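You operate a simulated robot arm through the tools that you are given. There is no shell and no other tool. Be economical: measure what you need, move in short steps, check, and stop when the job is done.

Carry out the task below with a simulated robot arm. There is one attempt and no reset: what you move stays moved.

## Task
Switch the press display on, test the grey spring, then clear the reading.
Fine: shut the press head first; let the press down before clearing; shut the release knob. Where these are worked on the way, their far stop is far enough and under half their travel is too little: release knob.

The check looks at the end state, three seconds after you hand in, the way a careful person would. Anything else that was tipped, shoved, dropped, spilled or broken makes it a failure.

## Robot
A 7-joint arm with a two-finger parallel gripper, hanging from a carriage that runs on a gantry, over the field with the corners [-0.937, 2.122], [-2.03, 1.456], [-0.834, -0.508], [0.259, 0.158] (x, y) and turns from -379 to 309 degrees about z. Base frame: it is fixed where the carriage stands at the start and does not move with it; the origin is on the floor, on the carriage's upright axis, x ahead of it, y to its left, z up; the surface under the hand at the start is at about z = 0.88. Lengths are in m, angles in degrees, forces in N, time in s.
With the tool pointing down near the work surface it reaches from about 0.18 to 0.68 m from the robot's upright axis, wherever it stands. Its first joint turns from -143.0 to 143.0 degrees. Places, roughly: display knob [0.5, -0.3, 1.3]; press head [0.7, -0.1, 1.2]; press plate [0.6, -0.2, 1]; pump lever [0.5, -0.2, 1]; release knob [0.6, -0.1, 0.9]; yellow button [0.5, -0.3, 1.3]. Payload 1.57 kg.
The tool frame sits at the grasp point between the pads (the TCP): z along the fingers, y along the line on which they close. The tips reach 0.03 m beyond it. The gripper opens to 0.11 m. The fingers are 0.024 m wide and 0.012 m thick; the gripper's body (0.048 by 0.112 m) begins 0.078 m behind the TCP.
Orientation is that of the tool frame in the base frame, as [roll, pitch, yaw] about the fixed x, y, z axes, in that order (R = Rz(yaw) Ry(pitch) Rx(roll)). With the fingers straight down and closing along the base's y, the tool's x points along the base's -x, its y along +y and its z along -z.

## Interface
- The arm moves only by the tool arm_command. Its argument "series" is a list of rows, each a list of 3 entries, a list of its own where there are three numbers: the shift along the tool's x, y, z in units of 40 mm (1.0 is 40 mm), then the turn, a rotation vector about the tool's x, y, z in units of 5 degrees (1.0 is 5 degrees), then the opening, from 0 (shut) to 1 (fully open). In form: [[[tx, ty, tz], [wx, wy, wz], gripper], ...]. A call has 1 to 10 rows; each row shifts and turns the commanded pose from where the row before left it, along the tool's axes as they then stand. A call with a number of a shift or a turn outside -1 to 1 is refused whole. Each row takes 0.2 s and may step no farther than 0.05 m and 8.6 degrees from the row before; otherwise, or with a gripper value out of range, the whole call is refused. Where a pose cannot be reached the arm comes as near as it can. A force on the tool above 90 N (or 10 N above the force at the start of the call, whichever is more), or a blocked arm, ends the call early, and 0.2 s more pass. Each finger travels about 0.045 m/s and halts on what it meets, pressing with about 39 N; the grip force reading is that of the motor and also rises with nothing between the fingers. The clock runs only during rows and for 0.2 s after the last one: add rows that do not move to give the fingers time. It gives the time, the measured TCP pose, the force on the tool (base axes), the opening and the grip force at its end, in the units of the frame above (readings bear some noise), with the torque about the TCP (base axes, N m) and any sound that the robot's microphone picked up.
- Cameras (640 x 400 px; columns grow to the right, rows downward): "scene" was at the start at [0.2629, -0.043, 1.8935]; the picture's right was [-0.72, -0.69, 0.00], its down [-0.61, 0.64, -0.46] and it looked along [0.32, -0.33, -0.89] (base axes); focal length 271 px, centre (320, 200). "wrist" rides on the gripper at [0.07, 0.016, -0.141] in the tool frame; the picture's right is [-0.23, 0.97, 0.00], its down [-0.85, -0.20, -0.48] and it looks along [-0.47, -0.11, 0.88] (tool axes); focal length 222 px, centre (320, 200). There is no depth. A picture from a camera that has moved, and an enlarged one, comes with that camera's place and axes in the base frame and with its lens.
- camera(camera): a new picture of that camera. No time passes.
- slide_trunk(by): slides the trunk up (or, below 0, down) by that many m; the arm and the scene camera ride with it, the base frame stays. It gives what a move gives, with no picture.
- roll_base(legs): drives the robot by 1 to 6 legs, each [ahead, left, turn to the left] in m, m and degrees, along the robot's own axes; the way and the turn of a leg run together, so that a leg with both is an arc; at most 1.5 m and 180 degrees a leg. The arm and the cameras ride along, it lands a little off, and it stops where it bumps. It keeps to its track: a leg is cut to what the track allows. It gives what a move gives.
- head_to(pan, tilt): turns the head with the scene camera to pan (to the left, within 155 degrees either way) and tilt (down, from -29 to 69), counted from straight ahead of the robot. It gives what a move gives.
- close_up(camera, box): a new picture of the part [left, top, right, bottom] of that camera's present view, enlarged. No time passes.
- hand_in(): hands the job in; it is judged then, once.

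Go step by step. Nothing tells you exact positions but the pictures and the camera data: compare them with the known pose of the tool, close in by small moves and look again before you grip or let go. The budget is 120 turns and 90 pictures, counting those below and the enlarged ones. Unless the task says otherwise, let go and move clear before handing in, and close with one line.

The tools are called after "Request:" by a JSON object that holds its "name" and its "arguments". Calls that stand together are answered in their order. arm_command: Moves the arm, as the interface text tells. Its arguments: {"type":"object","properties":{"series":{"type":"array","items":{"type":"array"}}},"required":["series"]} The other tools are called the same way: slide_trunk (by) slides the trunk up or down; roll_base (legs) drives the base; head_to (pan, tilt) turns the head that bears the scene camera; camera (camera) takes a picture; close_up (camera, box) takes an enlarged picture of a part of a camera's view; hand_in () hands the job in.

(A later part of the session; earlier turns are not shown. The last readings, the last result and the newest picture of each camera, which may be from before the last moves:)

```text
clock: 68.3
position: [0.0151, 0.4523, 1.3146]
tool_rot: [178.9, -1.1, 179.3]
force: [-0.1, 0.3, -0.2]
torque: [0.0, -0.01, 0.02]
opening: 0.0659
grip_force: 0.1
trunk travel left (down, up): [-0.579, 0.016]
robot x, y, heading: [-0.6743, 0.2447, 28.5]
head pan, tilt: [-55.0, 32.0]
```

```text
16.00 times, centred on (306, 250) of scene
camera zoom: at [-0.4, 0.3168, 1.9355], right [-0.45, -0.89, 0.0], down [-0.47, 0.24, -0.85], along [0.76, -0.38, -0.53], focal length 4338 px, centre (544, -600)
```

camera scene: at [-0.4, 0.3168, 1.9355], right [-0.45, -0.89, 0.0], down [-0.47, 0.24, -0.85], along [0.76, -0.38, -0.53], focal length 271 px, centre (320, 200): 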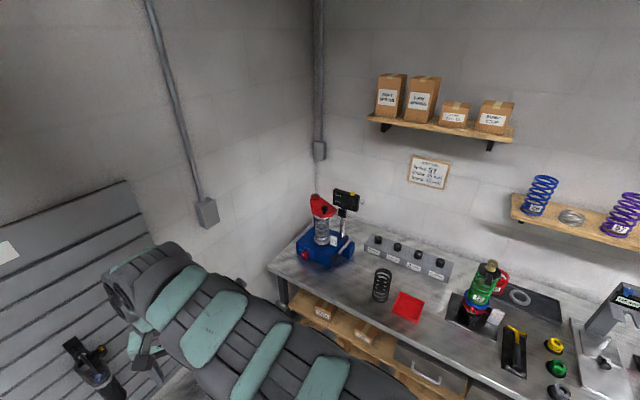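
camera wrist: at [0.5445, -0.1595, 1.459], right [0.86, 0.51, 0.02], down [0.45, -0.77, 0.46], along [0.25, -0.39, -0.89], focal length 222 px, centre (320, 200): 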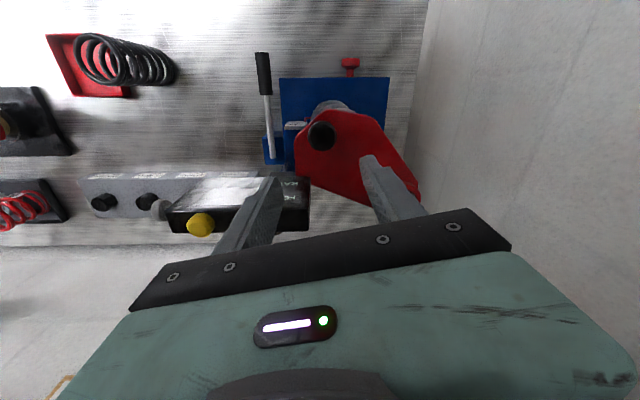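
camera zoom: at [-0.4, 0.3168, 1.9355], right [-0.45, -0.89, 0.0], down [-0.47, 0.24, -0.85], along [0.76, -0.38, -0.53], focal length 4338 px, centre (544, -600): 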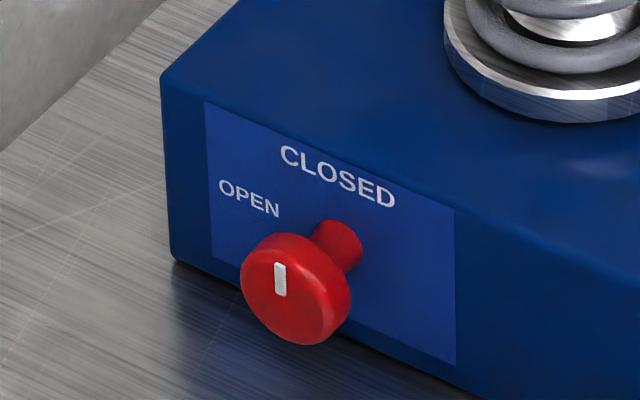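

The release knob's mark already points up to CLOSED. For the display knob I need the tool horizontal, pointing along the knob's axis (0.85,0.52,0); I turn the tool here in free space first.

Request:
{"name": "arm_command", "arguments": {"series": [[[0, 0, 0], [0, 0, 1], 0.5], [[0, 0, 0], [0, 0, 1], 0.5], [[0, 0, 0], [0, 0, 1], 0.5], [[0, 0, 0], [0, 0, 1], 0.5], [[0, 0, 0], [0, 0, 1], 0.5], [[0, 0, 0], [0, 0, 1], 0.5], [[0, 0, 0], [0, 0, 1], 0.5], [[0, 0, 0], [0, 0, 1], 0.5], [[0, 0, 0], [0, 0, 1], 0.5], [[0, 0, 0], [0, 0, 1], 0.5]]}}

Request:
{"name": "arm_command", "arguments": {"series": [[[0, 0, 0], [0, 0, 1], 0.5], [[0, 0, 0], [0, 0, 1], 0.5], [[0, 0, 0], [0, 0, 1], 0.5], [[0, 0, 0], [0, 0, 1], 0.5], [[0, 0, 0], [0, 0, 1], 0.5], [[0, 0, 0], [0, 0, 1], 0.5], [[0, 0, 0], [0, 0, 1], 0.5], [[0, 0, 0], [0, 0, 1], 0.5]]}}

Request:
{"name": "arm_command", "arguments": {"series": [[[0, 0, 0], [0, 1, 0], 0.5], [[0, 0, 0], [0, 1, 0], 0.5], [[0, 0, 0], [0, 1, 0], 0.5], [[0, 0, 0], [0, 1, 0], 0.5], [[0, 0, 0], [0, 1, 0], 0.5], [[0, 0, 0], [0, 1, 0], 0.5], [[0, 0, 0], [0, 1, 0], 0.5], [[0, 0, 0], [0, 1, 0], 0.5], [[0, 0, 0], [0, 1, 0], 0.5]]}}

Request:
{"name": "arm_command", "arguments": {"series": [[[0, 0, 0], [0, 1, 0], 0.5], [[0, 0, 0], [0, 1, 0], 0.5], [[0, 0, 0], [0, 1, 0], 0.5], [[0, 0, 0], [0, 1, 0], 0.5], [[0, 0, 0], [0, 1, 0], 0.5], [[0, 0, 0], [0, 1, 0], 0.5], [[0, 0, 0], [0, 1, 0], 0.5], [[0, 0, 0], [0, 1, 0], 0.5], [[0, 0, 0], [0, 1, 0], 0.5]]}}

Request:
{"name": "camera", "arguments": {"camera": "scene"}}

```text
clock: 70.5
position: [0.0153, 0.4528, 1.3164]
tool_rot: [-179.8, -1.8, 129.2]
force: [0.2, -0.3, 0.3]
torque: [-0.01, 0.02, 0.02]
opening: 0.0552
grip_force: 0.1
trunk travel left (down, up): [-0.579, 0.016]
robot x, y, heading: [-0.6736, 0.254, 28.3]
head pan, tilt: [-55.0, 32.0]
```

```text
clock: 72.3
position: [0.0152, 0.4531, 1.3149]
tool_rot: [-178.8, -1.1, 89.2]
force: [0.2, 1.0, 0.0]
torque: [0.01, 0.04, -0.01]
opening: 0.0549
grip_force: 0.0
trunk travel left (down, up): [-0.579, 0.016]
robot x, y, heading: [-0.6745, 0.2503, 28.2]
head pan, tilt: [-55.0, 32.0]
```

```text
clock: 74.3
position: [0.0152, 0.4509, 1.3148]
tool_rot: [-178.3, -46.3, 88.0]
force: [-0.9, 0.5, 0.1]
torque: [-0.02, -0.02, 0.0]
opening: 0.0549
grip_force: 0.0
trunk travel left (down, up): [-0.579, 0.016]
robot x, y, heading: [-0.6744, 0.2484, 28.3]
head pan, tilt: [-55.0, 32.0]
```

```text
clock: 76.3
position: [0.0156, 0.4527, 1.3147]
tool_rot: [-44.0, -88.4, -46.9]
force: [0.1, -0.1, -0.1]
torque: [0.0, 0.02, -0.03]
opening: 0.0548
grip_force: 0.0
trunk travel left (down, up): [-0.579, 0.016]
robot x, y, heading: [-0.6756, 0.2494, 28.3]
head pan, tilt: [-55.0, 32.0]
```

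```text
56 pictures are left
camera scene: at [-0.4, 0.3167, 1.9355], right [-0.45, -0.89, 0.0], down [-0.47, 0.24, -0.85], along [0.76, -0.38, -0.53], focal length 271 px, centre (320, 200)
```

scene: 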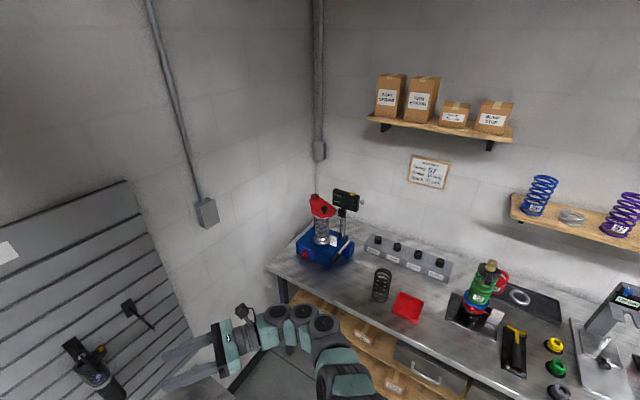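

The tool now points horizontally. I turn the base and drive in so the hand arrives about 0.2 m to the right of the display knob.

Request:
{"name": "roll_base", "arguments": {"legs": [[0, 0, -57.3], [0.46, 0.01, 0]]}}

Request:
{"name": "camera", "arguments": {"camera": "wrist"}}

Request:
{"name": "head_to", "arguments": {"pan": 10, "tilt": 40}}

Request:
{"name": "camera", "arguments": {"camera": "scene"}}

```text
clock: 81.6
position: [0.2868, -0.4288, 1.3156]
tool_rot: [-47.1, -88.2, -100.6]
force: [-0.9, 0.5, -0.4]
torque: [0.01, 0.01, -0.01]
opening: 0.0551
grip_force: 0.1
trunk travel left (down, up): [-0.579, 0.016]
robot x, y, heading: [-0.2582, 0.0351, -28.9]
head pan, tilt: [-55.0, 32.0]
```

```text
55 pictures are left
camera wrist: at [0.1743, -0.5207, 1.382], right [0.52, -0.82, -0.25], down [-0.51, -0.06, -0.86], along [0.69, 0.57, -0.45], focal length 222 px, centre (320, 200)
```

wrist: 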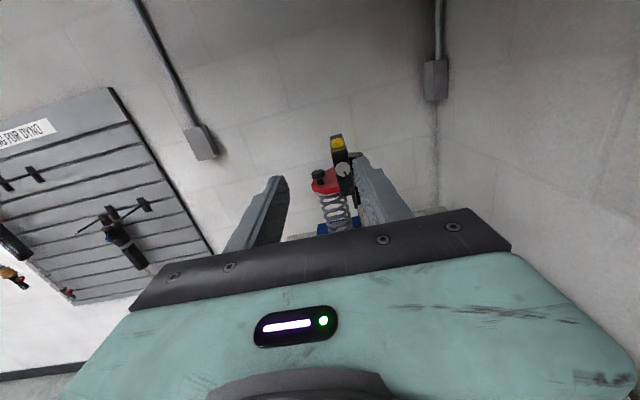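

```text
clock: 82.9
position: [0.2864, -0.4296, 1.3144]
tool_rot: [-47.0, -88.3, -100.8]
force: [-0.6, 0.2, -0.2]
torque: [0.01, -0.03, -0.03]
opening: 0.0551
grip_force: 0.0
trunk travel left (down, up): [-0.579, 0.016]
robot x, y, heading: [-0.2556, 0.039, -28.5]
head pan, tilt: [10.0, 40.0]
```

```text
54 pictures are left
camera scene: at [0.0136, -0.0929, 1.9233], right [-0.32, -0.95, 0.0], down [-0.61, 0.21, -0.77], along [0.73, -0.24, -0.64], focal length 271 px, centre (320, 200)
```

scene: 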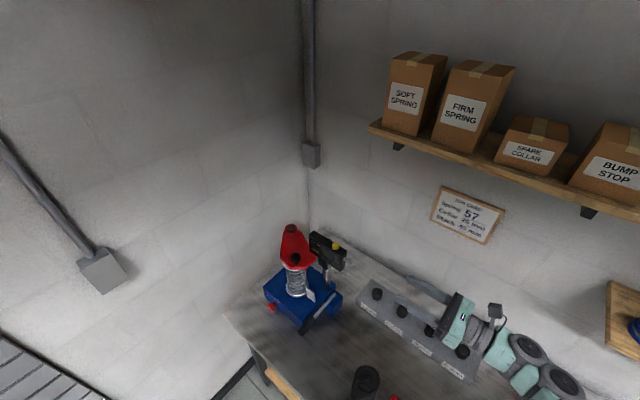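

The layout is good: scene and wrist both see the display. I zoom both for a precise fix.

Request:
{"name": "close_up", "arguments": {"camera": "wrist", "box": [290, 115, 410, 215]}}

Request:
{"name": "close_up", "arguments": {"camera": "scene", "box": [290, 220, 370, 280]}}

```text
4.00 times, centred on (350, 165) of wrist
camera zoom: at [0.1743, -0.5207, 1.3821], right [0.52, -0.82, -0.25], down [-0.51, -0.06, -0.86], along [0.69, 0.57, -0.45], focal length 888 px, centre (200, 340)
```

zoom: 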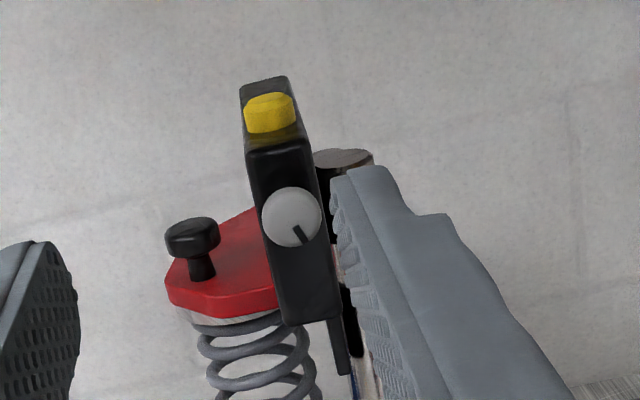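

```text
6.67 times, centred on (330, 250) of scene
camera zoom: at [0.0136, -0.0929, 1.9233], right [-0.32, -0.95, 0.0], down [-0.61, 0.21, -0.77], along [0.73, -0.24, -0.64], focal length 1807 px, centre (253, -133)
```

zoom: 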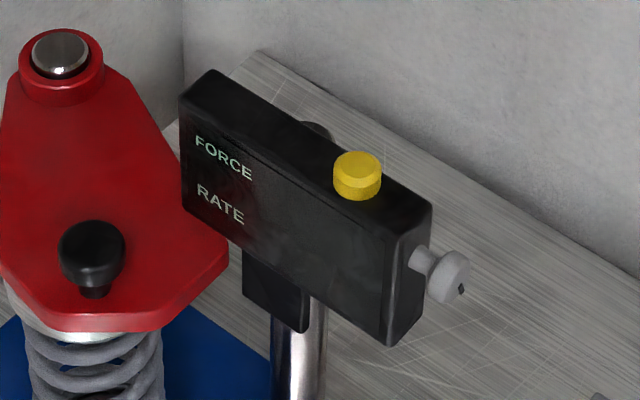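

The knob's face centre is at about (0.471, -0.341, 1.250). I approach to ~4–5 cm short of it, aligned to its axis.

Request:
{"name": "arm_command", "arguments": {"series": [[[-0.42, 0.15, 0.5], [0, 0, 0], 0.5], [[-0.42, 0.15, 0.8], [0, 0, 0], 0.5], [[-0.42, 0.15, 0.8], [0, 0, 0], 0.5], [[-0.42, 0.15, 0.8], [0, 0, 0], 0.5]]}}

Request:
{"name": "close_up", "arguments": {"camera": "wrist", "box": [220, 80, 420, 220]}}

Request:
{"name": "close_up", "arguments": {"camera": "scene", "box": [290, 210, 430, 310]}}

```text
clock: 83.9
position: [0.381, -0.3842, 1.2576]
tool_rot: [-43.9, -88.5, -103.9]
force: [-0.8, 0.0, 0.0]
torque: [-0.01, 0.03, 0.03]
opening: 0.0552
grip_force: 0.0
out of reach, approached as far as the arm can: row 4
trunk travel left (down, up): [-0.579, 0.016]
robot x, y, heading: [-0.2607, 0.0388, -28.7]
head pan, tilt: [10.0, 40.0]
```

```text
2.86 times, centred on (320, 150) of wrist
camera zoom: at [0.2691, -0.475, 1.3245], right [0.52, -0.82, -0.25], down [-0.51, -0.06, -0.86], along [0.69, 0.57, -0.45], focal length 635 px, centre (320, 343)
```

zoom: 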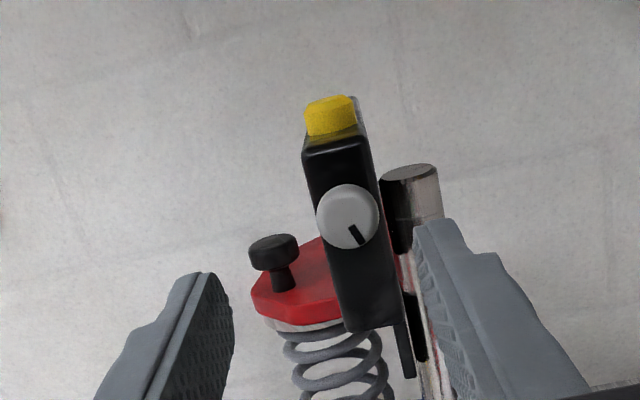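

```text
4.00 times, centred on (360, 260) of scene
camera zoom: at [0.0136, -0.0928, 1.9234], right [-0.32, -0.95, 0.0], down [-0.61, 0.2, -0.77], along [0.73, -0.24, -0.64], focal length 1084 px, centre (160, -40)
```

zoom: 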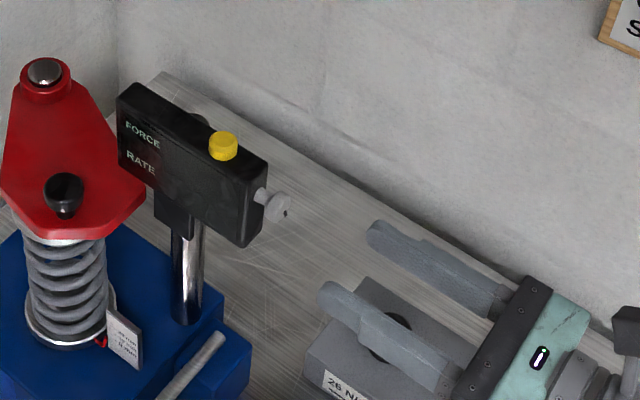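

The arm is at full stretch; I retract a bit and shift the base along the knob's axis.

Request:
{"name": "arm_command", "arguments": {"series": [[[0, 0, -0.75], [0, 0, 0], 0.5], [[0, 0, -0.75], [0, 0, 0], 0.5], [[0, 0, -0.75], [0, 0, 0], 0.5]]}}

Request:
{"name": "roll_base", "arguments": {"legs": [[0.06, 0.104, 0]]}}

Request:
{"name": "close_up", "arguments": {"camera": "wrist", "box": [220, 80, 420, 220]}}

```text
clock: 84.7
position: [0.3027, -0.4252, 1.2577]
tool_rot: [-48.8, -88.3, -99.2]
force: [0.1, -0.1, -0.6]
torque: [0.0, 0.01, 0.0]
opening: 0.055
grip_force: 0.1
out of reach, approached as far as the arm can: row 3
trunk travel left (down, up): [-0.579, 0.016]
robot x, y, heading: [-0.2609, 0.0364, -28.6]
head pan, tilt: [10.0, 40.0]
```

```text
clock: 86.0
position: [0.4059, -0.3646, 1.2581]
tool_rot: [-47.2, -88.3, -100.5]
force: [-0.2, -0.4, 0.4]
torque: [-0.03, 0.03, 0.0]
opening: 0.0551
grip_force: 0.1
trunk travel left (down, up): [-0.579, 0.016]
robot x, y, heading: [-0.1546, 0.1001, -28.7]
head pan, tilt: [10.0, 40.0]
```

```text
2.86 times, centred on (320, 150) of wrist
camera zoom: at [0.2942, -0.456, 1.3253], right [0.52, -0.82, -0.25], down [-0.51, -0.06, -0.86], along [0.69, 0.57, -0.45], focal length 635 px, centre (320, 343)
```

zoom: 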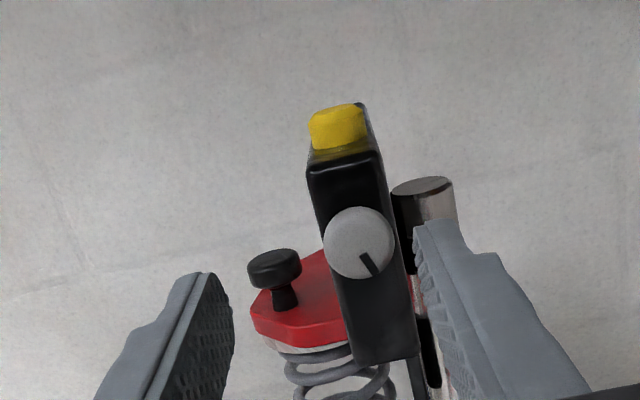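

Aligned after a small sideways correction; I advance so the fingertips straddle the knob cap.

Request:
{"name": "arm_command", "arguments": {"series": [[[-0.16, 0.33, 0.2], [0, 0, 0], 0.5], [[0, 0, 0.55], [0, 0, 0], 0.5], [[0, 0, 0.5], [0, 0, 0], 0.5]]}}

Request:
{"name": "close_up", "arguments": {"camera": "wrist", "box": [220, 80, 420, 220]}}

Request:
{"name": "close_up", "arguments": {"camera": "scene", "box": [230, 240, 330, 310]}}

```text
clock: 86.8
position: [0.4474, -0.3391, 1.2615]
tool_rot: [-48.9, -88.3, -98.8]
force: [0.0, -0.6, 0.4]
torque: [0.0, 0.02, 0.01]
opening: 0.0548
grip_force: 0.0
out of reach, approached as far as the arm can: row 1
trunk travel left (down, up): [-0.579, 0.016]
robot x, y, heading: [-0.1545, 0.0944, -28.5]
head pan, tilt: [10.0, 40.0]
```

```text
2.86 times, centred on (320, 150) of wrist
camera zoom: at [0.336, -0.4303, 1.3274], right [0.52, -0.82, -0.25], down [-0.51, -0.06, -0.86], along [0.69, 0.57, -0.45], focal length 635 px, centre (320, 343)
```

zoom: 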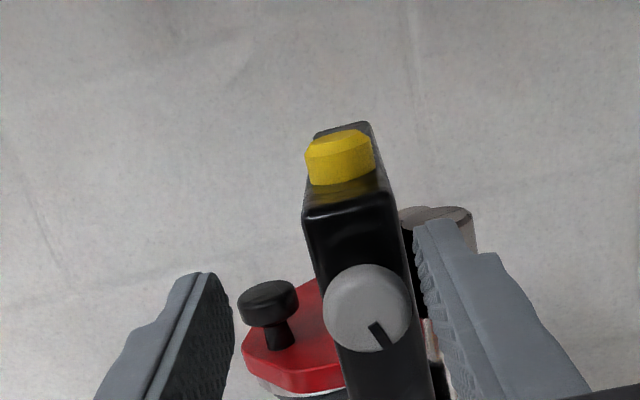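

```text
5.71 times, centred on (280, 275) of scene
camera zoom: at [0.1164, -0.0318, 1.9232], right [-0.32, -0.95, 0.0], down [-0.61, 0.21, -0.77], along [0.73, -0.24, -0.64], focal length 1549 px, centre (549, -229)
```

zoom: 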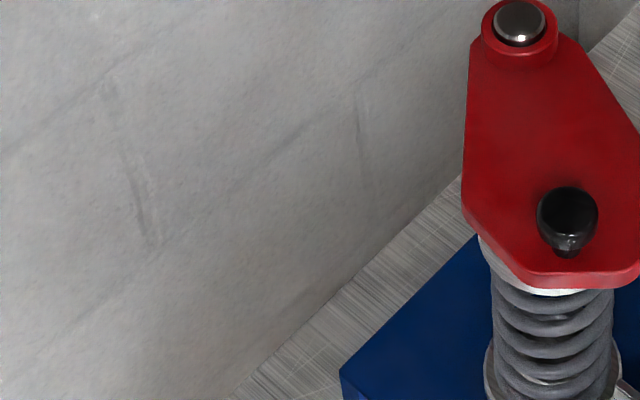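

The sideways correction was blocked at the earlier spot; I redo it here in a single small move.

Request:
{"name": "arm_command", "arguments": {"series": [[[-0.12, 0.16, 0], [0, 0, 0], 0.5], [[-0.12, 0.16, 0], [0, 0, 0], 0.5]]}}

Request:
{"name": "close_up", "arguments": {"camera": "wrist", "box": [220, 80, 420, 220]}}

Request:
{"name": "close_up", "arguments": {"camera": "scene", "box": [300, 240, 440, 340]}}

```text
clock: 87.4
position: [0.4517, -0.3424, 1.255]
tool_rot: [-47.2, -88.3, -100.6]
force: [0.2, 0.8, 0.2]
torque: [-0.03, 0.01, 0.0]
opening: 0.055
grip_force: 0.1
out of reach, approached as far as the arm can: row 2
trunk travel left (down, up): [-0.579, 0.016]
robot x, y, heading: [-0.1513, 0.1, -28.4]
head pan, tilt: [10.0, 40.0]
```

```text
2.86 times, centred on (320, 150) of wrist
camera zoom: at [0.3397, -0.4353, 1.3228], right [0.52, -0.82, -0.25], down [-0.51, -0.06, -0.86], along [0.69, 0.57, -0.45], focal length 635 px, centre (320, 343)
```

zoom: 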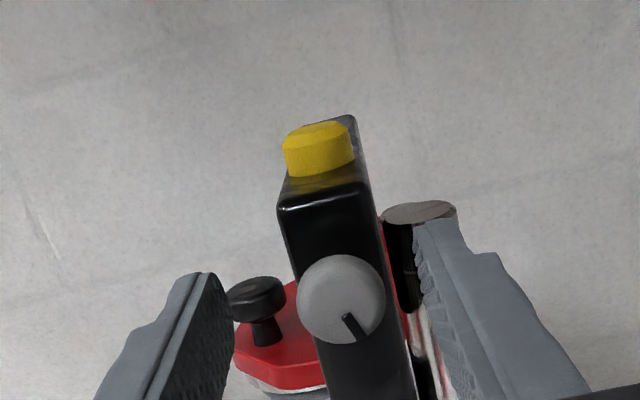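

```text
4.00 times, centred on (370, 290) of scene
camera zoom: at [0.1165, -0.0318, 1.9233], right [-0.32, -0.95, 0.0], down [-0.61, 0.21, -0.77], along [0.73, -0.24, -0.64], focal length 1084 px, centre (120, -160)
```

zoom: 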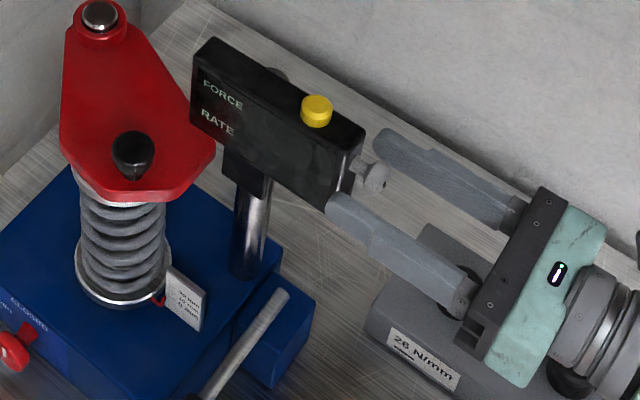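

Nearly centred; the hand is ~8 mm short toward the wall. A tiny base shift fixes that.

Request:
{"name": "roll_base", "arguments": {"legs": [[0.007, -0.004, 0]]}}

Request:
{"name": "close_up", "arguments": {"camera": "wrist", "box": [220, 80, 420, 220]}}

```text
clock: 88.1
position: [0.4553, -0.3507, 1.2555]
tool_rot: [-47.1, -88.4, -100.6]
force: [0.1, -0.9, 0.0]
torque: [0.04, 0.05, -0.01]
opening: 0.0551
grip_force: 0.0
trunk travel left (down, up): [-0.579, 0.016]
robot x, y, heading: [-0.1542, 0.0934, -28.5]
head pan, tilt: [10.0, 40.0]
```

```text
2.86 times, centred on (320, 150) of wrist
camera zoom: at [0.344, -0.4422, 1.3228], right [0.52, -0.82, -0.25], down [-0.51, -0.06, -0.86], along [0.69, 0.57, -0.45], focal length 635 px, centre (320, 343)
```

zoom: 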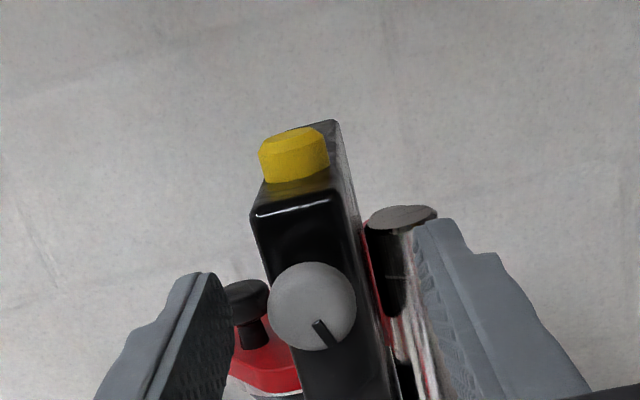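

Centred within 2 mm. I close on the knob cap.

Request:
{"name": "arm_command", "arguments": {"series": [[[0, 0, 0], [0, 0, 0], 0.1], [[0, 0, 0], [0, 0, 0], 0.1], [[0, 0, 0], [0, 0, 0], 0.1], [[0, 0, 0], [0, 0, 0], 0.1]]}}

Request:
{"name": "close_up", "arguments": {"camera": "wrist", "box": [220, 80, 420, 220]}}

```text
clock: 89.1
position: [0.456, -0.3486, 1.255]
tool_rot: [-50.0, -88.2, -97.6]
force: [-11.4, 12.5, 2.7]
torque: [0.04, -0.03, 0.44]
opening: 0.0235
grip_force: 31.9
trunk travel left (down, up): [-0.579, 0.016]
robot x, y, heading: [-0.1524, 0.0917, -28.7]
head pan, tilt: [10.0, 40.0]
```

```text
2.86 times, centred on (320, 150) of wrist
camera zoom: at [0.3431, -0.4404, 1.3215], right [0.52, -0.82, -0.25], down [-0.51, -0.06, -0.86], along [0.69, 0.58, -0.45], focal length 635 px, centre (320, 343)
```

zoom: 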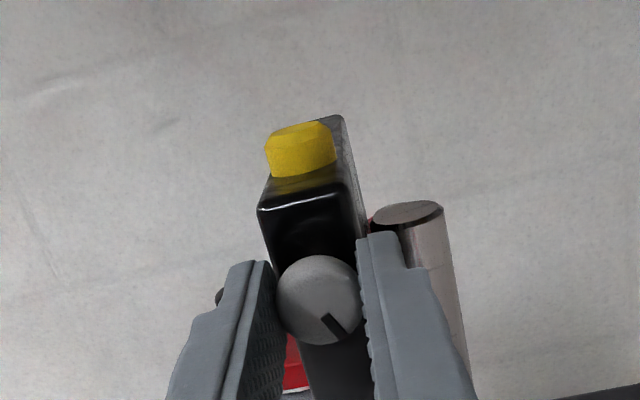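

Firm grip. I relieve the side load slightly and try turning clockwise (seen along the tool).

Request:
{"name": "arm_command", "arguments": {"series": [[[0, -0.08, 0], [0, 0, 0], 0.1], [[0, 0, 0], [0, 0, 1], 0.1], [[0, 0, 0], [0, 0, 1], 0.1], [[0, 0, 0], [0, 0, 1], 0.1], [[0, 0, 0], [0, 0, 1], 0.1]]}}

Request:
{"name": "close_up", "arguments": {"camera": "wrist", "box": [220, 80, 420, 220]}}

```text
clock: 90.3
position: [0.4552, -0.3496, 1.2562]
tool_rot: [-86.8, -68.9, -60.8]
force: [6.8, -7.0, -4.4]
torque: [-0.43, 0.3, 0.01]
opening: 0.0232
grip_force: 35.7
trunk travel left (down, up): [-0.579, 0.016]
robot x, y, heading: [-0.149, 0.0909, -28.6]
head pan, tilt: [10.0, 40.0]
```

```text
2.86 times, centred on (320, 150) of wrist
camera zoom: at [0.3552, -0.4598, 1.3139], right [0.45, -0.69, -0.56], down [-0.66, 0.17, -0.74], along [0.61, 0.7, -0.38], focal length 635 px, centre (320, 343)
```

zoom: 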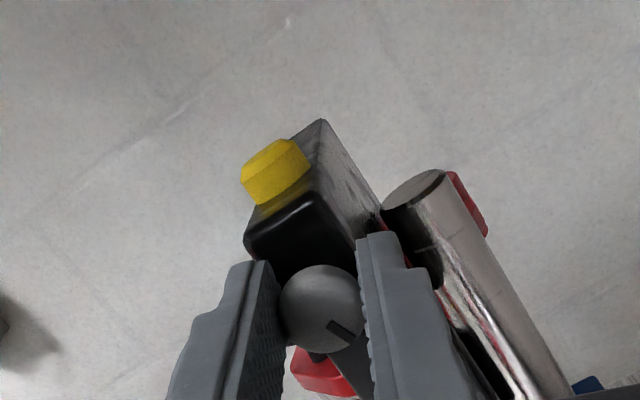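

Request:
{"name": "close_up", "arguments": {"camera": "scene", "box": [300, 240, 420, 330]}}

```text
4.44 times, centred on (360, 285) of scene
camera zoom: at [0.1209, -0.0389, 1.9236], right [-0.32, -0.95, 0.0], down [-0.61, 0.2, -0.77], along [0.73, -0.25, -0.64], focal length 1205 px, centre (142, -178)
```

zoom: 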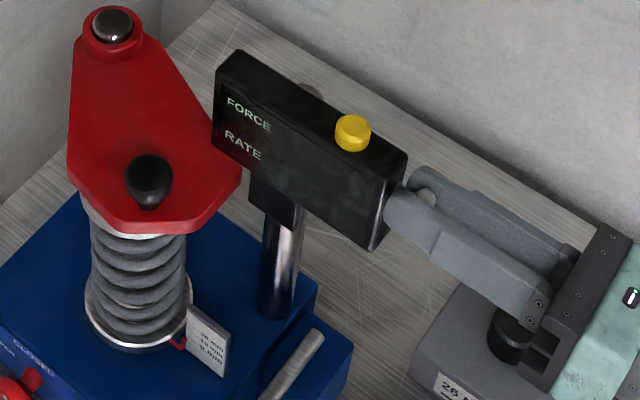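

Display still off. I keep turning clockwise a bit more, watching the torque.

Request:
{"name": "arm_command", "arguments": {"series": [[[0, 0, 0], [0, 0, 1], 0.1], [[0, 0, 0], [0, 0, 1], 0.1], [[0, 0, 0], [0, 0, 1], 0.1], [[0, 0, 0], [0, 0, 1], 0.1], [[0, 0, 0], [0, 0, 1], 0.1]]}}

Request:
{"name": "camera", "arguments": {"camera": "wrist"}}

Request:
{"name": "close_up", "arguments": {"camera": "scene", "box": [300, 240, 420, 330]}}

```text
clock: 91.5
position: [0.4554, -0.35, 1.2575]
tool_rot: [-88.5, -43.8, -59.0]
force: [17.1, -18.6, -13.6]
torque: [-0.35, -0.16, -0.55]
opening: 0.0235
grip_force: 36.0
trunk travel left (down, up): [-0.579, 0.016]
robot x, y, heading: [-0.1479, 0.0944, -28.5]
head pan, tilt: [10.0, 40.0]
```

```text
40 pictures are left
camera wrist: at [0.3669, -0.4785, 1.291], right [0.28, -0.42, -0.86], down [-0.8, 0.39, -0.46], along [0.53, 0.82, -0.23], focal length 222 px, centre (320, 200)
```

wrist: 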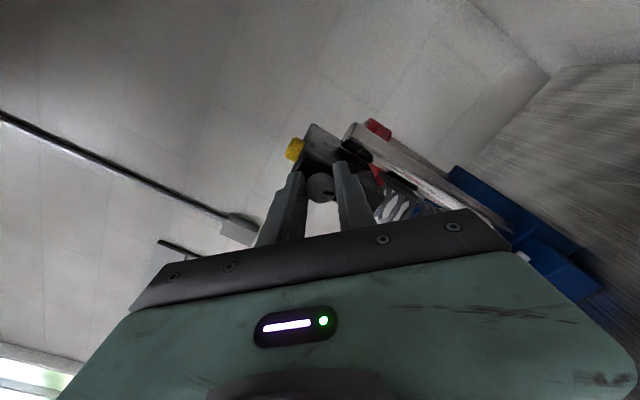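

```text
4.44 times, centred on (360, 285) of scene
camera zoom: at [0.1212, -0.0393, 1.9236], right [-0.32, -0.95, 0.0], down [-0.61, 0.2, -0.77], along [0.73, -0.25, -0.64], focal length 1205 px, centre (142, -178)
```

zoom: 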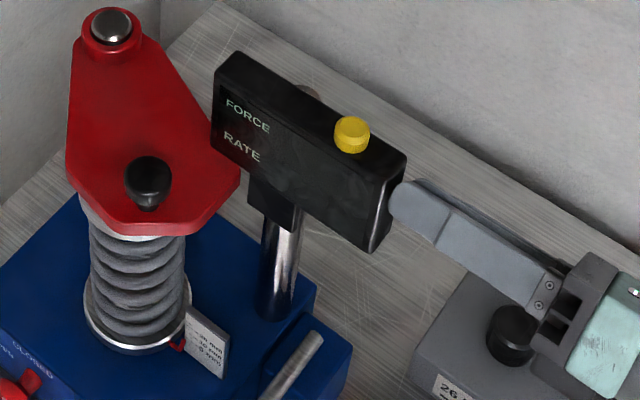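

Request:
{"name": "close_up", "arguments": {"camera": "wrist", "box": [260, 120, 400, 220]}}

```text
4.00 times, centred on (330, 170) of wrist
camera zoom: at [0.3669, -0.4785, 1.291], right [0.28, -0.42, -0.86], down [-0.8, 0.39, -0.46], along [0.53, 0.82, -0.23], focal length 888 px, centre (280, 320)
```

zoom: 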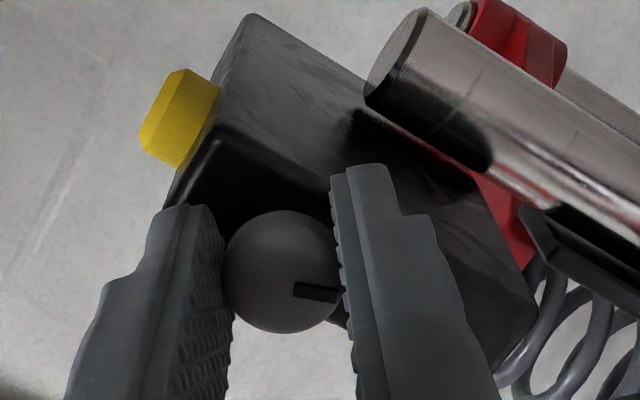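

The mark slipped relative to the fingers, so the knob was already at its clockwise stop. I turn counter-clockwise.

Request:
{"name": "arm_command", "arguments": {"series": [[[0, 0, 0], [0, 0, -1], 0.1], [[0, 0, 0], [0, 0, -1], 0.1], [[0, 0, 0], [0, 0, -1], 0.1], [[0, 0, 0], [0, 0, -1], 0.1], [[0, 0, 0], [0, 0, -1], 0.1], [[0, 0, 0], [0, 0, -1], 0.1], [[0, 0, 0], [0, 0, -1], 0.1], [[0, 0, 0], [0, 0, -1], 0.1], [[0, 0, 0], [0, 0, -1], 0.1], [[0, 0, 0], [0, 0, -1], 0.1]]}}

Request:
{"name": "close_up", "arguments": {"camera": "scene", "box": [300, 240, 420, 330]}}

```text
clock: 93.7
position: [0.4535, -0.3482, 1.257]
tool_rot: [72.5, -86.0, 139.8]
force: [-3.6, -1.1, 9.5]
torque: [-0.24, 0.41, 0.06]
opening: 0.0234
grip_force: 35.2
trunk travel left (down, up): [-0.579, 0.016]
robot x, y, heading: [-0.1544, 0.0885, -28.6]
head pan, tilt: [10.0, 40.0]
```

```text
4.44 times, centred on (360, 285) of scene
camera zoom: at [0.1206, -0.0388, 1.9236], right [-0.32, -0.95, 0.0], down [-0.61, 0.2, -0.77], along [0.73, -0.25, -0.64], focal length 1205 px, centre (142, -178)
```

zoom: 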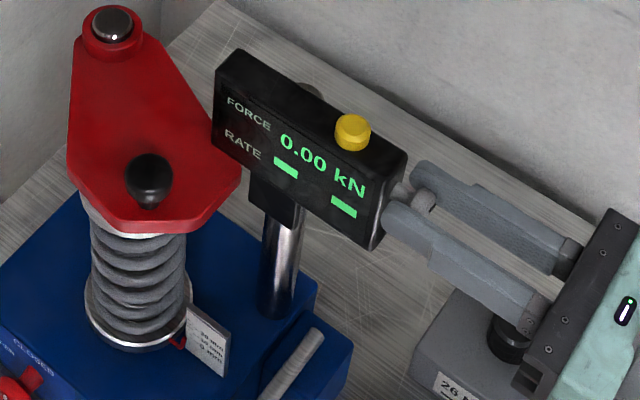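

The display is on (0.00 kN). I turn a little further to be well past the threshold, then release and back off.

Request:
{"name": "arm_command", "arguments": {"series": [[[0, 0, 0], [0, 0, -1], 0.1], [[0, 0, 0], [0, 0, -1], 0.1], [[0, 0, 0], [0, 0, -1], 0.1], [[0, 0, 0], [0, 0, -1], 0.1]]}}

Request:
{"name": "arm_command", "arguments": {"series": [[[0, 0, 0], [0, 0, 0], 0.55], [[0, 0, 0], [0, 0, 0], 0.55], [[0, 0, 0], [0, 0, 0], 0.55], [[0, 0, -0.5], [0, 0, 0], 0.55], [[0, 0, -0.8], [0, 0, 0], 0.55], [[0, 0, -1], [0, 0, 0], 0.55], [[0, 0, -0.5], [0, 0, 0], 0.55]]}}

Request:
{"name": "camera", "arguments": {"camera": "scene"}}

```text
clock: 94.7
position: [0.4534, -0.3497, 1.2579]
tool_rot: [87.0, -66.1, 125.0]
force: [-15.9, 4.5, 19.6]
torque: [0.22, -0.29, 0.23]
opening: 0.0235
grip_force: 35.6
trunk travel left (down, up): [-0.579, 0.016]
robot x, y, heading: [-0.1516, 0.0921, -28.5]
head pan, tilt: [10.0, 40.0]
```

```text
clock: 96.3
position: [0.3618, -0.3864, 1.2615]
tool_rot: [86.9, -66.2, 125.0]
force: [-0.1, 0.4, 0.3]
torque: [-0.01, 0.01, 0.03]
opening: 0.0605
grip_force: 0.2
out of reach, approached as far as the arm can: row 5, 6, 7
trunk travel left (down, up): [-0.579, 0.016]
robot x, y, heading: [-0.1542, 0.0923, -28.6]
head pan, tilt: [10.0, 40.0]
```

```text
36 pictures are left
camera scene: at [0.1208, -0.0387, 1.9234], right [-0.32, -0.95, 0.0], down [-0.61, 0.21, -0.77], along [0.73, -0.24, -0.64], focal length 271 px, centre (320, 200)
```

scene: 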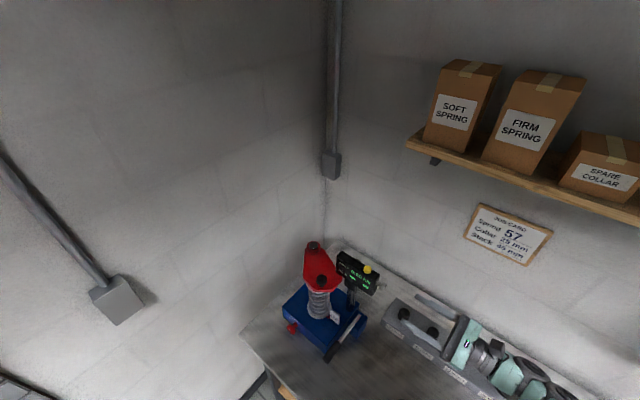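

Display is on and the hand is clear. Next is the pump lever (grip end ≈ (0.444,-0.167,0.985)). I back the base away from the bench and then left, in front of the press.

Request:
{"name": "roll_base", "arguments": {"legs": [[-0.389, 0.225, 0], [0.165, 0.286, 0]]}}

Request:
{"name": "arm_command", "arguments": {"series": [[[0, 0, 0], [0, 0, 1], 0.5], [[0, 0, 0], [0, 0, 1], 0.5], [[0, 0, 0], [0, 0, 1], 0.5], [[0, 0, 0], [0, 0, 1], 0.5], [[0, 0, 0], [0, 0, 1], 0.5]]}}

Request:
{"name": "arm_command", "arguments": {"series": [[[0, 0, 0], [0, -1, 0], 0.5], [[0, 0, 0], [0, -1, 0], 0.5], [[0, 0, 0], [0, -1, 0], 0.5], [[0, 0, 0], [0, -1, 0], 0.5], [[0, 0, 0], [0, -1, 0], 0.5], [[0, 0, 0], [0, -1, 0], 0.5], [[0, 0, 0], [0, -1, 0], 0.5], [[0, 0, 0], [0, -1, 0], 0.5]]}}

```text
clock: 100.8
position: [0.4125, 0.1666, 1.2613]
tool_rot: [87.1, -66.1, 124.6]
force: [-0.5, 0.1, 0.1]
torque: [0.01, -0.01, 0.01]
opening: 0.0604
grip_force: 0.1
trunk travel left (down, up): [-0.579, 0.016]
robot x, y, heading: [-0.1009, 0.6506, -28.8]
head pan, tilt: [10.0, 40.0]
```

```text
clock: 102.0
position: [0.4118, 0.1665, 1.2613]
tool_rot: [-48.3, -88.3, -99.7]
force: [-0.2, 0.6, 0.5]
torque: [0.02, 0.0, -0.01]
opening: 0.0548
grip_force: 0.0
trunk travel left (down, up): [-0.579, 0.016]
robot x, y, heading: [-0.0987, 0.6438, -29.0]
head pan, tilt: [10.0, 40.0]
```

```text
clock: 103.8
position: [0.413, 0.1651, 1.2591]
tool_rot: [-178.1, -51.2, 30.6]
force: [0.4, -0.1, 0.5]
torque: [-0.03, -0.02, -0.01]
opening: 0.055
grip_force: 0.0
out of reach, approached as far as the arm can: row 8
trunk travel left (down, up): [-0.579, 0.016]
robot x, y, heading: [-0.096, 0.6428, -29.0]
head pan, tilt: [10.0, 40.0]
```

Tool is now tilted 51° from down. I swing its azimuth toward the bench (to about -58.6°).

Request:
{"name": "arm_command", "arguments": {"series": [[[0, 0, 0], [-0.78, 0, 0.627], 0.5], [[0, 0, 0], [-0.78, 0, 0.627], 0.5], [[0, 0, 0], [-0.78, 0, 0.627], 0.5], [[0, 0, 0], [-0.78, 0, 0.627], 0.5], [[0, 0, 0], [-0.78, 0, 0.627], 0.5], [[0, 0, 0], [-0.78, 0, 0.627], 0.5], [[0, 0, 0], [-0.78, 0, 0.627], 0.5], [[0, 0, 0], [-0.78, 0, 0.627], 0.5], [[0, 0, 0], [-0.78, 0, 0.627], 0.5], [[0, 0, 0], [-0.78, 0, 0.627], 0.5]]}}

Request:
{"name": "arm_command", "arguments": {"series": [[[0, 0, 0], [-0.78, 0, 0.627], 0.5], [[0, 0, 0], [-0.78, 0, 0.627], 0.5], [[0, 0, 0], [-0.78, 0, 0.627], 0.5], [[0, 0, 0], [-0.78, 0, 0.627], 0.5], [[0, 0, 0], [-0.78, 0, 0.627], 0.5], [[0, 0, 0], [-0.78, 0, 0.627], 0.5], [[0, 0, 0], [-0.78, 0, 0.627], 0.5], [[0, 0, 0], [-0.78, 0, 0.627], 0.5]]}}

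Request:
{"name": "head_to", "arguments": {"pan": -10, "tilt": 40}}

Request:
{"name": "camera", "arguments": {"camera": "scene"}}

Request:
{"name": "camera", "arguments": {"camera": "wrist"}}

```text
clock: 106.0
position: [0.4586, 0.0683, 1.1999]
tool_rot: [-178.8, -50.1, -18.9]
force: [0.5, 0.5, 0.2]
torque: [0.02, -0.04, 0.06]
opening: 0.0551
grip_force: 0.0
out of reach, approached as far as the arm can: row 1, 2, 3, 4, 5, 6, 7, 8, 9, 10
trunk travel left (down, up): [-0.579, 0.016]
robot x, y, heading: [-0.102, 0.6483, -28.9]
head pan, tilt: [10.0, 40.0]
```

```text
clock: 107.8
position: [0.4822, 0.0211, 1.1946]
tool_rot: [179.7, -50.0, -57.9]
force: [-0.6, -1.1, 0.0]
torque: [0.07, -0.01, -0.01]
opening: 0.0551
grip_force: 0.3
out of reach, approached as far as the arm can: row 1, 2, 3, 4, 5, 8
trunk travel left (down, up): [-0.579, 0.016]
robot x, y, heading: [-0.1015, 0.653, -28.9]
head pan, tilt: [10.0, 40.0]
```

```text
clock: 108.6
position: [0.4835, 0.0228, 1.1955]
tool_rot: [179.9, -50.1, -57.9]
force: [-1.0, 0.0, -0.6]
torque: [0.0, -0.01, 0.0]
opening: 0.0551
grip_force: 0.1
trunk travel left (down, up): [-0.579, 0.016]
robot x, y, heading: [-0.0998, 0.6485, -28.9]
head pan, tilt: [-10.0, 40.0]
```

```text
35 pictures are left
camera scene: at [0.1582, 0.4902, 1.9233], right [-0.63, -0.78, 0.0], down [-0.5, 0.4, -0.77], along [0.6, -0.48, -0.64], focal length 271 px, centre (320, 200)
```

scene: 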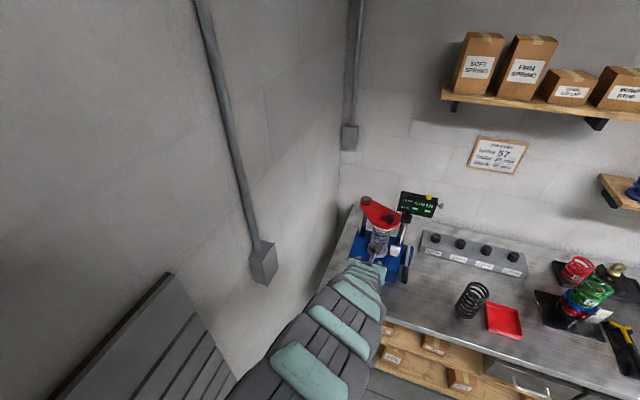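

```text
34 pictures are left
camera wrist: at [0.436, 0.0676, 1.3399], right [-0.9, -0.39, -0.17], down [-0.32, 0.88, -0.35], along [0.29, -0.26, -0.92], focal length 222 px, centre (320, 200)
```

wrist: 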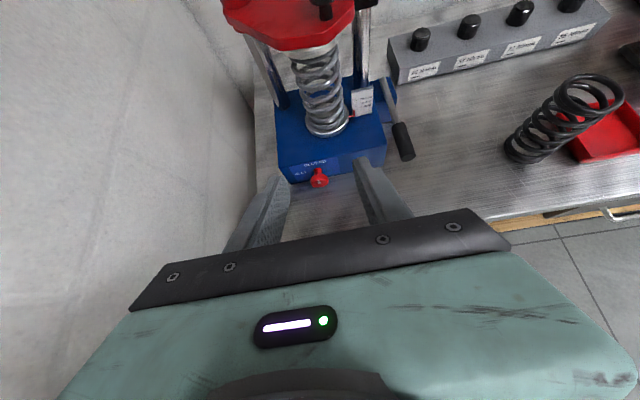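

Excellent pose: the hand faces the press tilted 50° and the wrist camera sees all of it. Lever grip end ≈ (0.437,-0.167,0.97). I extend a little, shift right with the base to line up, and lower the trunk.

Request:
{"name": "arm_command", "arguments": {"series": [[[0.643, 0, 0.766], [0, 0, 0], 0.5], [[0.643, 0, 0.766], [0, 0, 0], 0.5]]}}

Request:
{"name": "roll_base", "arguments": {"legs": [[-0.0685, -0.12, 0]]}}

Request:
{"name": "slide_trunk", "arguments": {"by": -0.18}}

Request:
{"name": "camera", "arguments": {"camera": "wrist"}}

```text
clock: 109.2
position: [0.5278, -0.0439, 1.1956]
tool_rot: [179.9, -50.2, -57.9]
force: [0.7, 0.7, -0.3]
torque: [-0.02, -0.04, -0.06]
opening: 0.0548
grip_force: 0.1
trunk travel left (down, up): [-0.579, 0.016]
robot x, y, heading: [-0.1024, 0.6456, -29.0]
head pan, tilt: [-10.0, 40.0]
```

```text
clock: 110.5
position: [0.4091, -0.113, 1.1962]
tool_rot: [179.9, -50.0, -57.8]
force: [0.7, 0.1, 0.1]
torque: [-0.04, 0.01, 0.03]
opening: 0.055
grip_force: 0.1
trunk travel left (down, up): [-0.579, 0.016]
robot x, y, heading: [-0.2168, 0.5759, -28.9]
head pan, tilt: [-10.0, 40.0]
```

```text
clock: 112.5
position: [0.4097, -0.1135, 1.0156]
tool_rot: [179.9, -50.2, -58.0]
force: [-0.7, 0.0, 1.2]
torque: [0.03, 0.0, -0.01]
opening: 0.0549
grip_force: 0.1
trunk travel left (down, up): [-0.399, 0.196]
robot x, y, heading: [-0.2174, 0.5772, -29.0]
head pan, tilt: [-10.0, 40.0]
```

```text
33 pictures are left
camera wrist: at [0.3618, -0.0676, 1.1602], right [-0.9, -0.39, -0.17], down [-0.32, 0.88, -0.35], along [0.29, -0.26, -0.92], focal length 222 px, centre (320, 200)
```

wrist: 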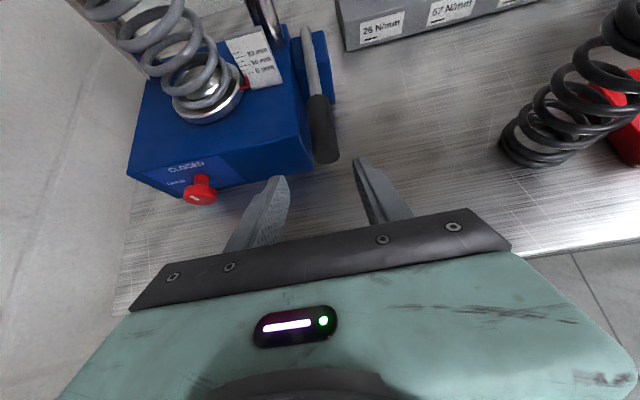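

The lever grip lies between the fingers ahead. I advance along the tool direction to straddle its end.

Request:
{"name": "arm_command", "arguments": {"series": [[[0.1, 0.04, 0.6], [0, 0, 0], 0.42], [[0.1, 0.04, 0.7], [0, 0, 0], 0.42], [[0.1, 0.04, 0.7], [0, 0, 0], 0.42]]}}

Request:
{"name": "close_up", "arguments": {"camera": "wrist", "box": [200, 80, 440, 240]}}

```text
clock: 113.3
position: [0.4252, -0.1403, 0.9988]
tool_rot: [-180.0, -50.1, -58.0]
force: [-0.2, 0.6, -0.3]
torque: [-0.01, -0.01, -0.01]
opening: 0.0463
grip_force: 0.0
out of reach, approached as far as the arm can: row 2, 3
trunk travel left (down, up): [-0.399, 0.196]
robot x, y, heading: [-0.2184, 0.5804, -28.8]
head pan, tilt: [-10.0, 40.0]
```

```text
2.50 times, centred on (320, 160) of wrist
camera zoom: at [0.3772, -0.0943, 1.1438], right [-0.9, -0.39, -0.17], down [-0.32, 0.88, -0.35], along [0.29, -0.26, -0.92], focal length 555 px, centre (320, 300)
```

zoom: 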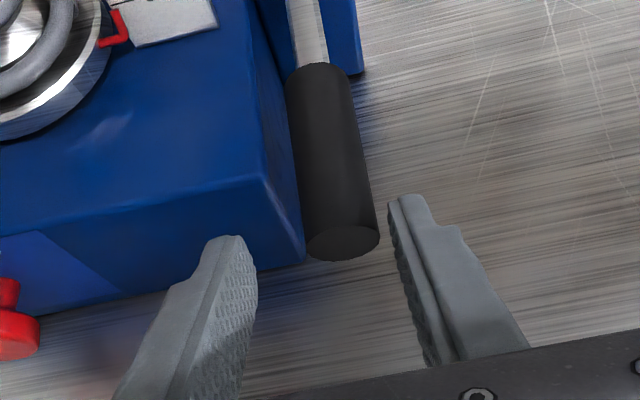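

At the outer limit again; I retract, bring the base forward 0.10 and slightly right, so the arm has slack for the pump stroke.

Request:
{"name": "arm_command", "arguments": {"series": [[[-0.643, 0, -0.766], [0, 0, 0], 0.42], [[-0.643, 0, -0.766], [0, 0, 0], 0.42], [[-0.322, 0, -0.383], [0, 0, 0], 0.42]]}}

Request:
{"name": "roll_base", "arguments": {"legs": [[0.083, -0.056, 0]]}}

Request:
{"name": "camera", "arguments": {"camera": "wrist"}}

```text
clock: 114.2
position: [0.3716, -0.0533, 1.0013]
tool_rot: [180.0, -50.1, -58.1]
force: [1.0, -0.4, -1.0]
torque: [0.02, 0.04, -0.04]
opening: 0.046
grip_force: 0.0
trunk travel left (down, up): [-0.399, 0.196]
robot x, y, heading: [-0.217, 0.5808, -28.8]
head pan, tilt: [-10.0, 40.0]
```

```text
clock: 115.3
position: [0.4142, -0.1438, 0.9986]
tool_rot: [180.0, -50.0, -58.1]
force: [-0.9, -0.4, -0.8]
torque: [0.0, 0.02, -0.02]
opening: 0.0463
grip_force: 0.1
trunk travel left (down, up): [-0.399, 0.196]
robot x, y, heading: [-0.1736, 0.4876, -29.1]
head pan, tilt: [-10.0, 40.0]
```

```text
31 pictures are left
camera wrist: at [0.3661, -0.0987, 1.1439], right [-0.9, -0.39, -0.17], down [-0.31, 0.88, -0.35], along [0.29, -0.26, -0.92], focal length 222 px, centre (320, 200)
```

wrist: 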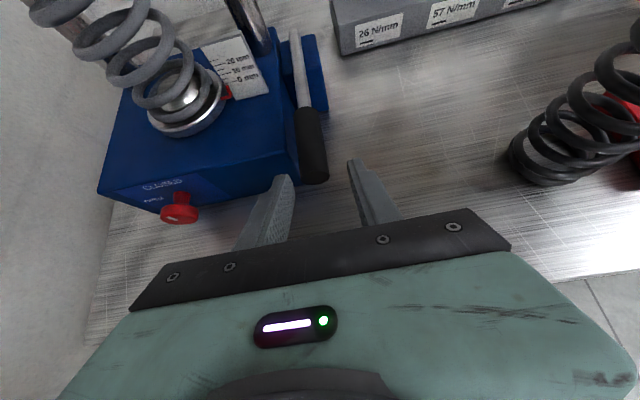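

Now I advance onto the grip end.

Request:
{"name": "arm_command", "arguments": {"series": [[[0.075, -0.08, 0.7], [0, 0, 0], 0.42], [[0.075, -0.08, 0.7], [0, 0, 0], 0.42]]}}

Request:
{"name": "close_up", "arguments": {"camera": "wrist", "box": [200, 80, 440, 240]}}

```text
clock: 115.9
position: [0.4412, -0.1705, 0.9751]
tool_rot: [-179.9, -50.5, -57.8]
force: [-56.8, 63.2, 44.2]
torque: [0.37, -1.47, 0.73]
opening: 0.037
grip_force: 0.0
trunk travel left (down, up): [-0.399, 0.196]
robot x, y, heading: [-0.1775, 0.4947, -29.1]
head pan, tilt: [-10.0, 40.0]
stopped in row 2: the force on the tool passed its limit at 143 N (the readings are from after the stop); the commanded pose is now the measured one
```

```text
2.50 times, centred on (320, 160) of wrist
camera zoom: at [0.3928, -0.1238, 1.1187], right [-0.9, -0.4, -0.18], down [-0.32, 0.88, -0.36], along [0.3, -0.27, -0.92], focal length 555 px, centre (320, 300)
```

zoom: 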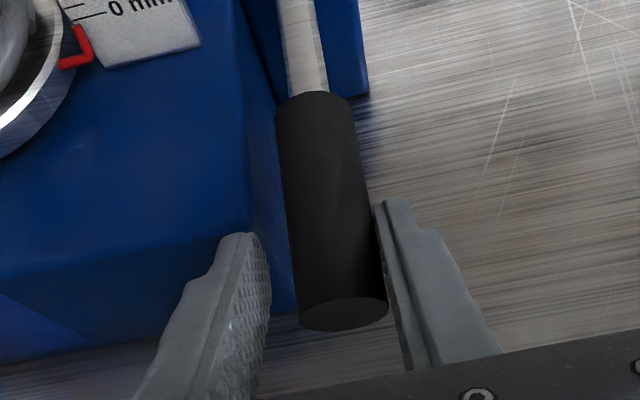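

The left fingertip met the press body's front face. I back off at once, re-centre sideways and check.

Request:
{"name": "arm_command", "arguments": {"series": [[[0, 0, -0.45], [0, 0, 0], 0.42], [[0, 0.15, 0], [0, 0, 0], 0.42], [[-0.25, 0, 0.21], [0, 0, 0], 0.42]]}}

Request:
{"name": "camera", "arguments": {"camera": "wrist"}}

```text
clock: 116.7
position: [0.437, -0.1706, 0.9805]
tool_rot: [179.9, -51.1, -57.7]
force: [-0.3, 0.2, -0.2]
torque: [0.01, 0.06, -0.03]
opening: 0.0464
grip_force: 0.1
trunk travel left (down, up): [-0.399, 0.196]
robot x, y, heading: [-0.172, 0.4876, -29.0]
head pan, tilt: [-10.0, 40.0]
```

```text
29 pictures are left
camera wrist: at [0.3869, -0.1233, 1.1228], right [-0.9, -0.4, -0.18], down [-0.32, 0.88, -0.37], along [0.3, -0.27, -0.91], focal length 222 px, centre (320, 200)
```

wrist: 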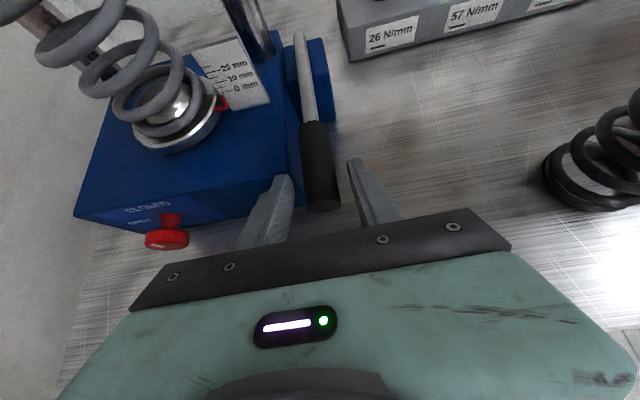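

The press hasn't moved. I lower ~1 cm and close on the grip.

Request:
{"name": "arm_command", "arguments": {"series": [[[-0.28, 0, 0.12], [0, 0, 0], 0.42], [[0, 0, 0], [0, 0, 0], 0.1], [[0, 0, 0], [0, 0, 0], 0.1], [[0, 0, 0], [0, 0, 0], 0.1]]}}

Request:
{"name": "close_up", "arguments": {"camera": "wrist", "box": [200, 80, 440, 240]}}

```text
clock: 117.7
position: [0.4342, -0.167, 0.9678]
tool_rot: [-180.0, -51.1, -57.8]
force: [0.1, -0.2, -0.8]
torque: [0.04, 0.03, -0.26]
opening: 0.0258
grip_force: 28.8
trunk travel left (down, up): [-0.399, 0.196]
robot x, y, heading: [-0.173, 0.49, -28.8]
head pan, tilt: [-10.0, 40.0]
```

```text
2.50 times, centred on (320, 160) of wrist
camera zoom: at [0.3846, -0.1202, 1.1104], right [-0.9, -0.4, -0.18], down [-0.32, 0.88, -0.36], along [0.3, -0.27, -0.91], focal length 555 px, centre (320, 300)
```

zoom: 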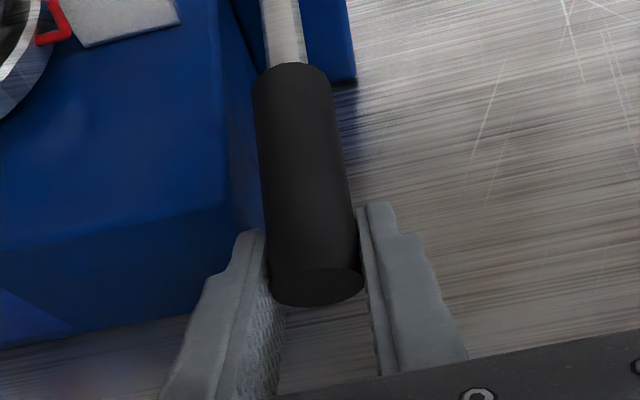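

Gripped. I test lifting the lever by 2 cm.

Request:
{"name": "arm_command", "arguments": {"series": [[[0.19, 0, -0.16], [0, 0, 0], 0.1], [[0.19, 0, -0.16], [0, 0, 0], 0.1], [[0.19, 0, -0.16], [0, 0, 0], 0.1]]}}

```text
clock: 118.5
position: [0.4316, -0.1646, 0.9955]
tool_rot: [-180.0, -50.9, -57.8]
force: [1.9, -1.9, -15.2]
torque: [0.2, 0.12, -0.17]
opening: 0.026
grip_force: 15.6
trunk travel left (down, up): [-0.399, 0.196]
robot x, y, heading: [-0.1783, 0.4933, -28.6]
head pan, tilt: [-10.0, 40.0]
```

It lifts. I continue the upstroke along its arc.

Request:
{"name": "arm_command", "arguments": {"series": [[[0.415, 0, -0.28], [0, 0, 0], 0.05], [[0.46, 0, -0.225], [0, 0, 0], 0.05], [[0.51, 0, -0.17], [0, 0, 0], 0.05], [[0.56, 0, -0.11], [0, 0, 0], 0.05]]}}

Request:
{"name": "close_up", "arguments": {"camera": "wrist", "box": [160, 40, 480, 240]}}

```text
clock: 119.5
position: [0.4481, -0.1873, 1.0773]
tool_rot: [-180.0, -51.1, -57.8]
force: [0.1, 0.1, -0.5]
torque: [0.0, 0.0, 0.01]
opening: 0.0056
grip_force: 0.0
trunk travel left (down, up): [-0.399, 0.196]
robot x, y, heading: [-0.1745, 0.4901, -28.7]
head pan, tilt: [-10.0, 40.0]
```

```text
2.00 times, centred on (320, 140) of wrist
camera zoom: at [0.3983, -0.1399, 1.221], right [-0.9, -0.4, -0.18], down [-0.32, 0.88, -0.37], along [0.3, -0.27, -0.91], focal length 444 px, centre (320, 320)
```

zoom: 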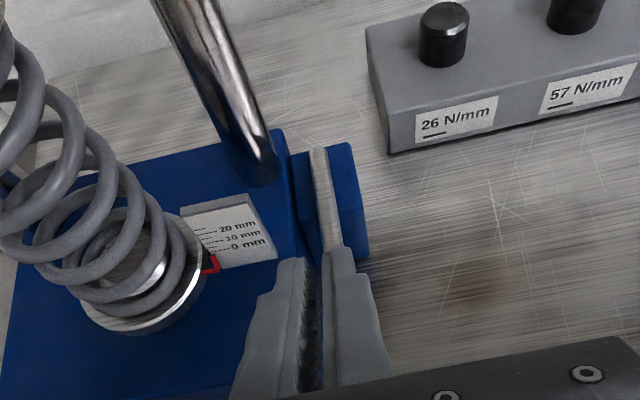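

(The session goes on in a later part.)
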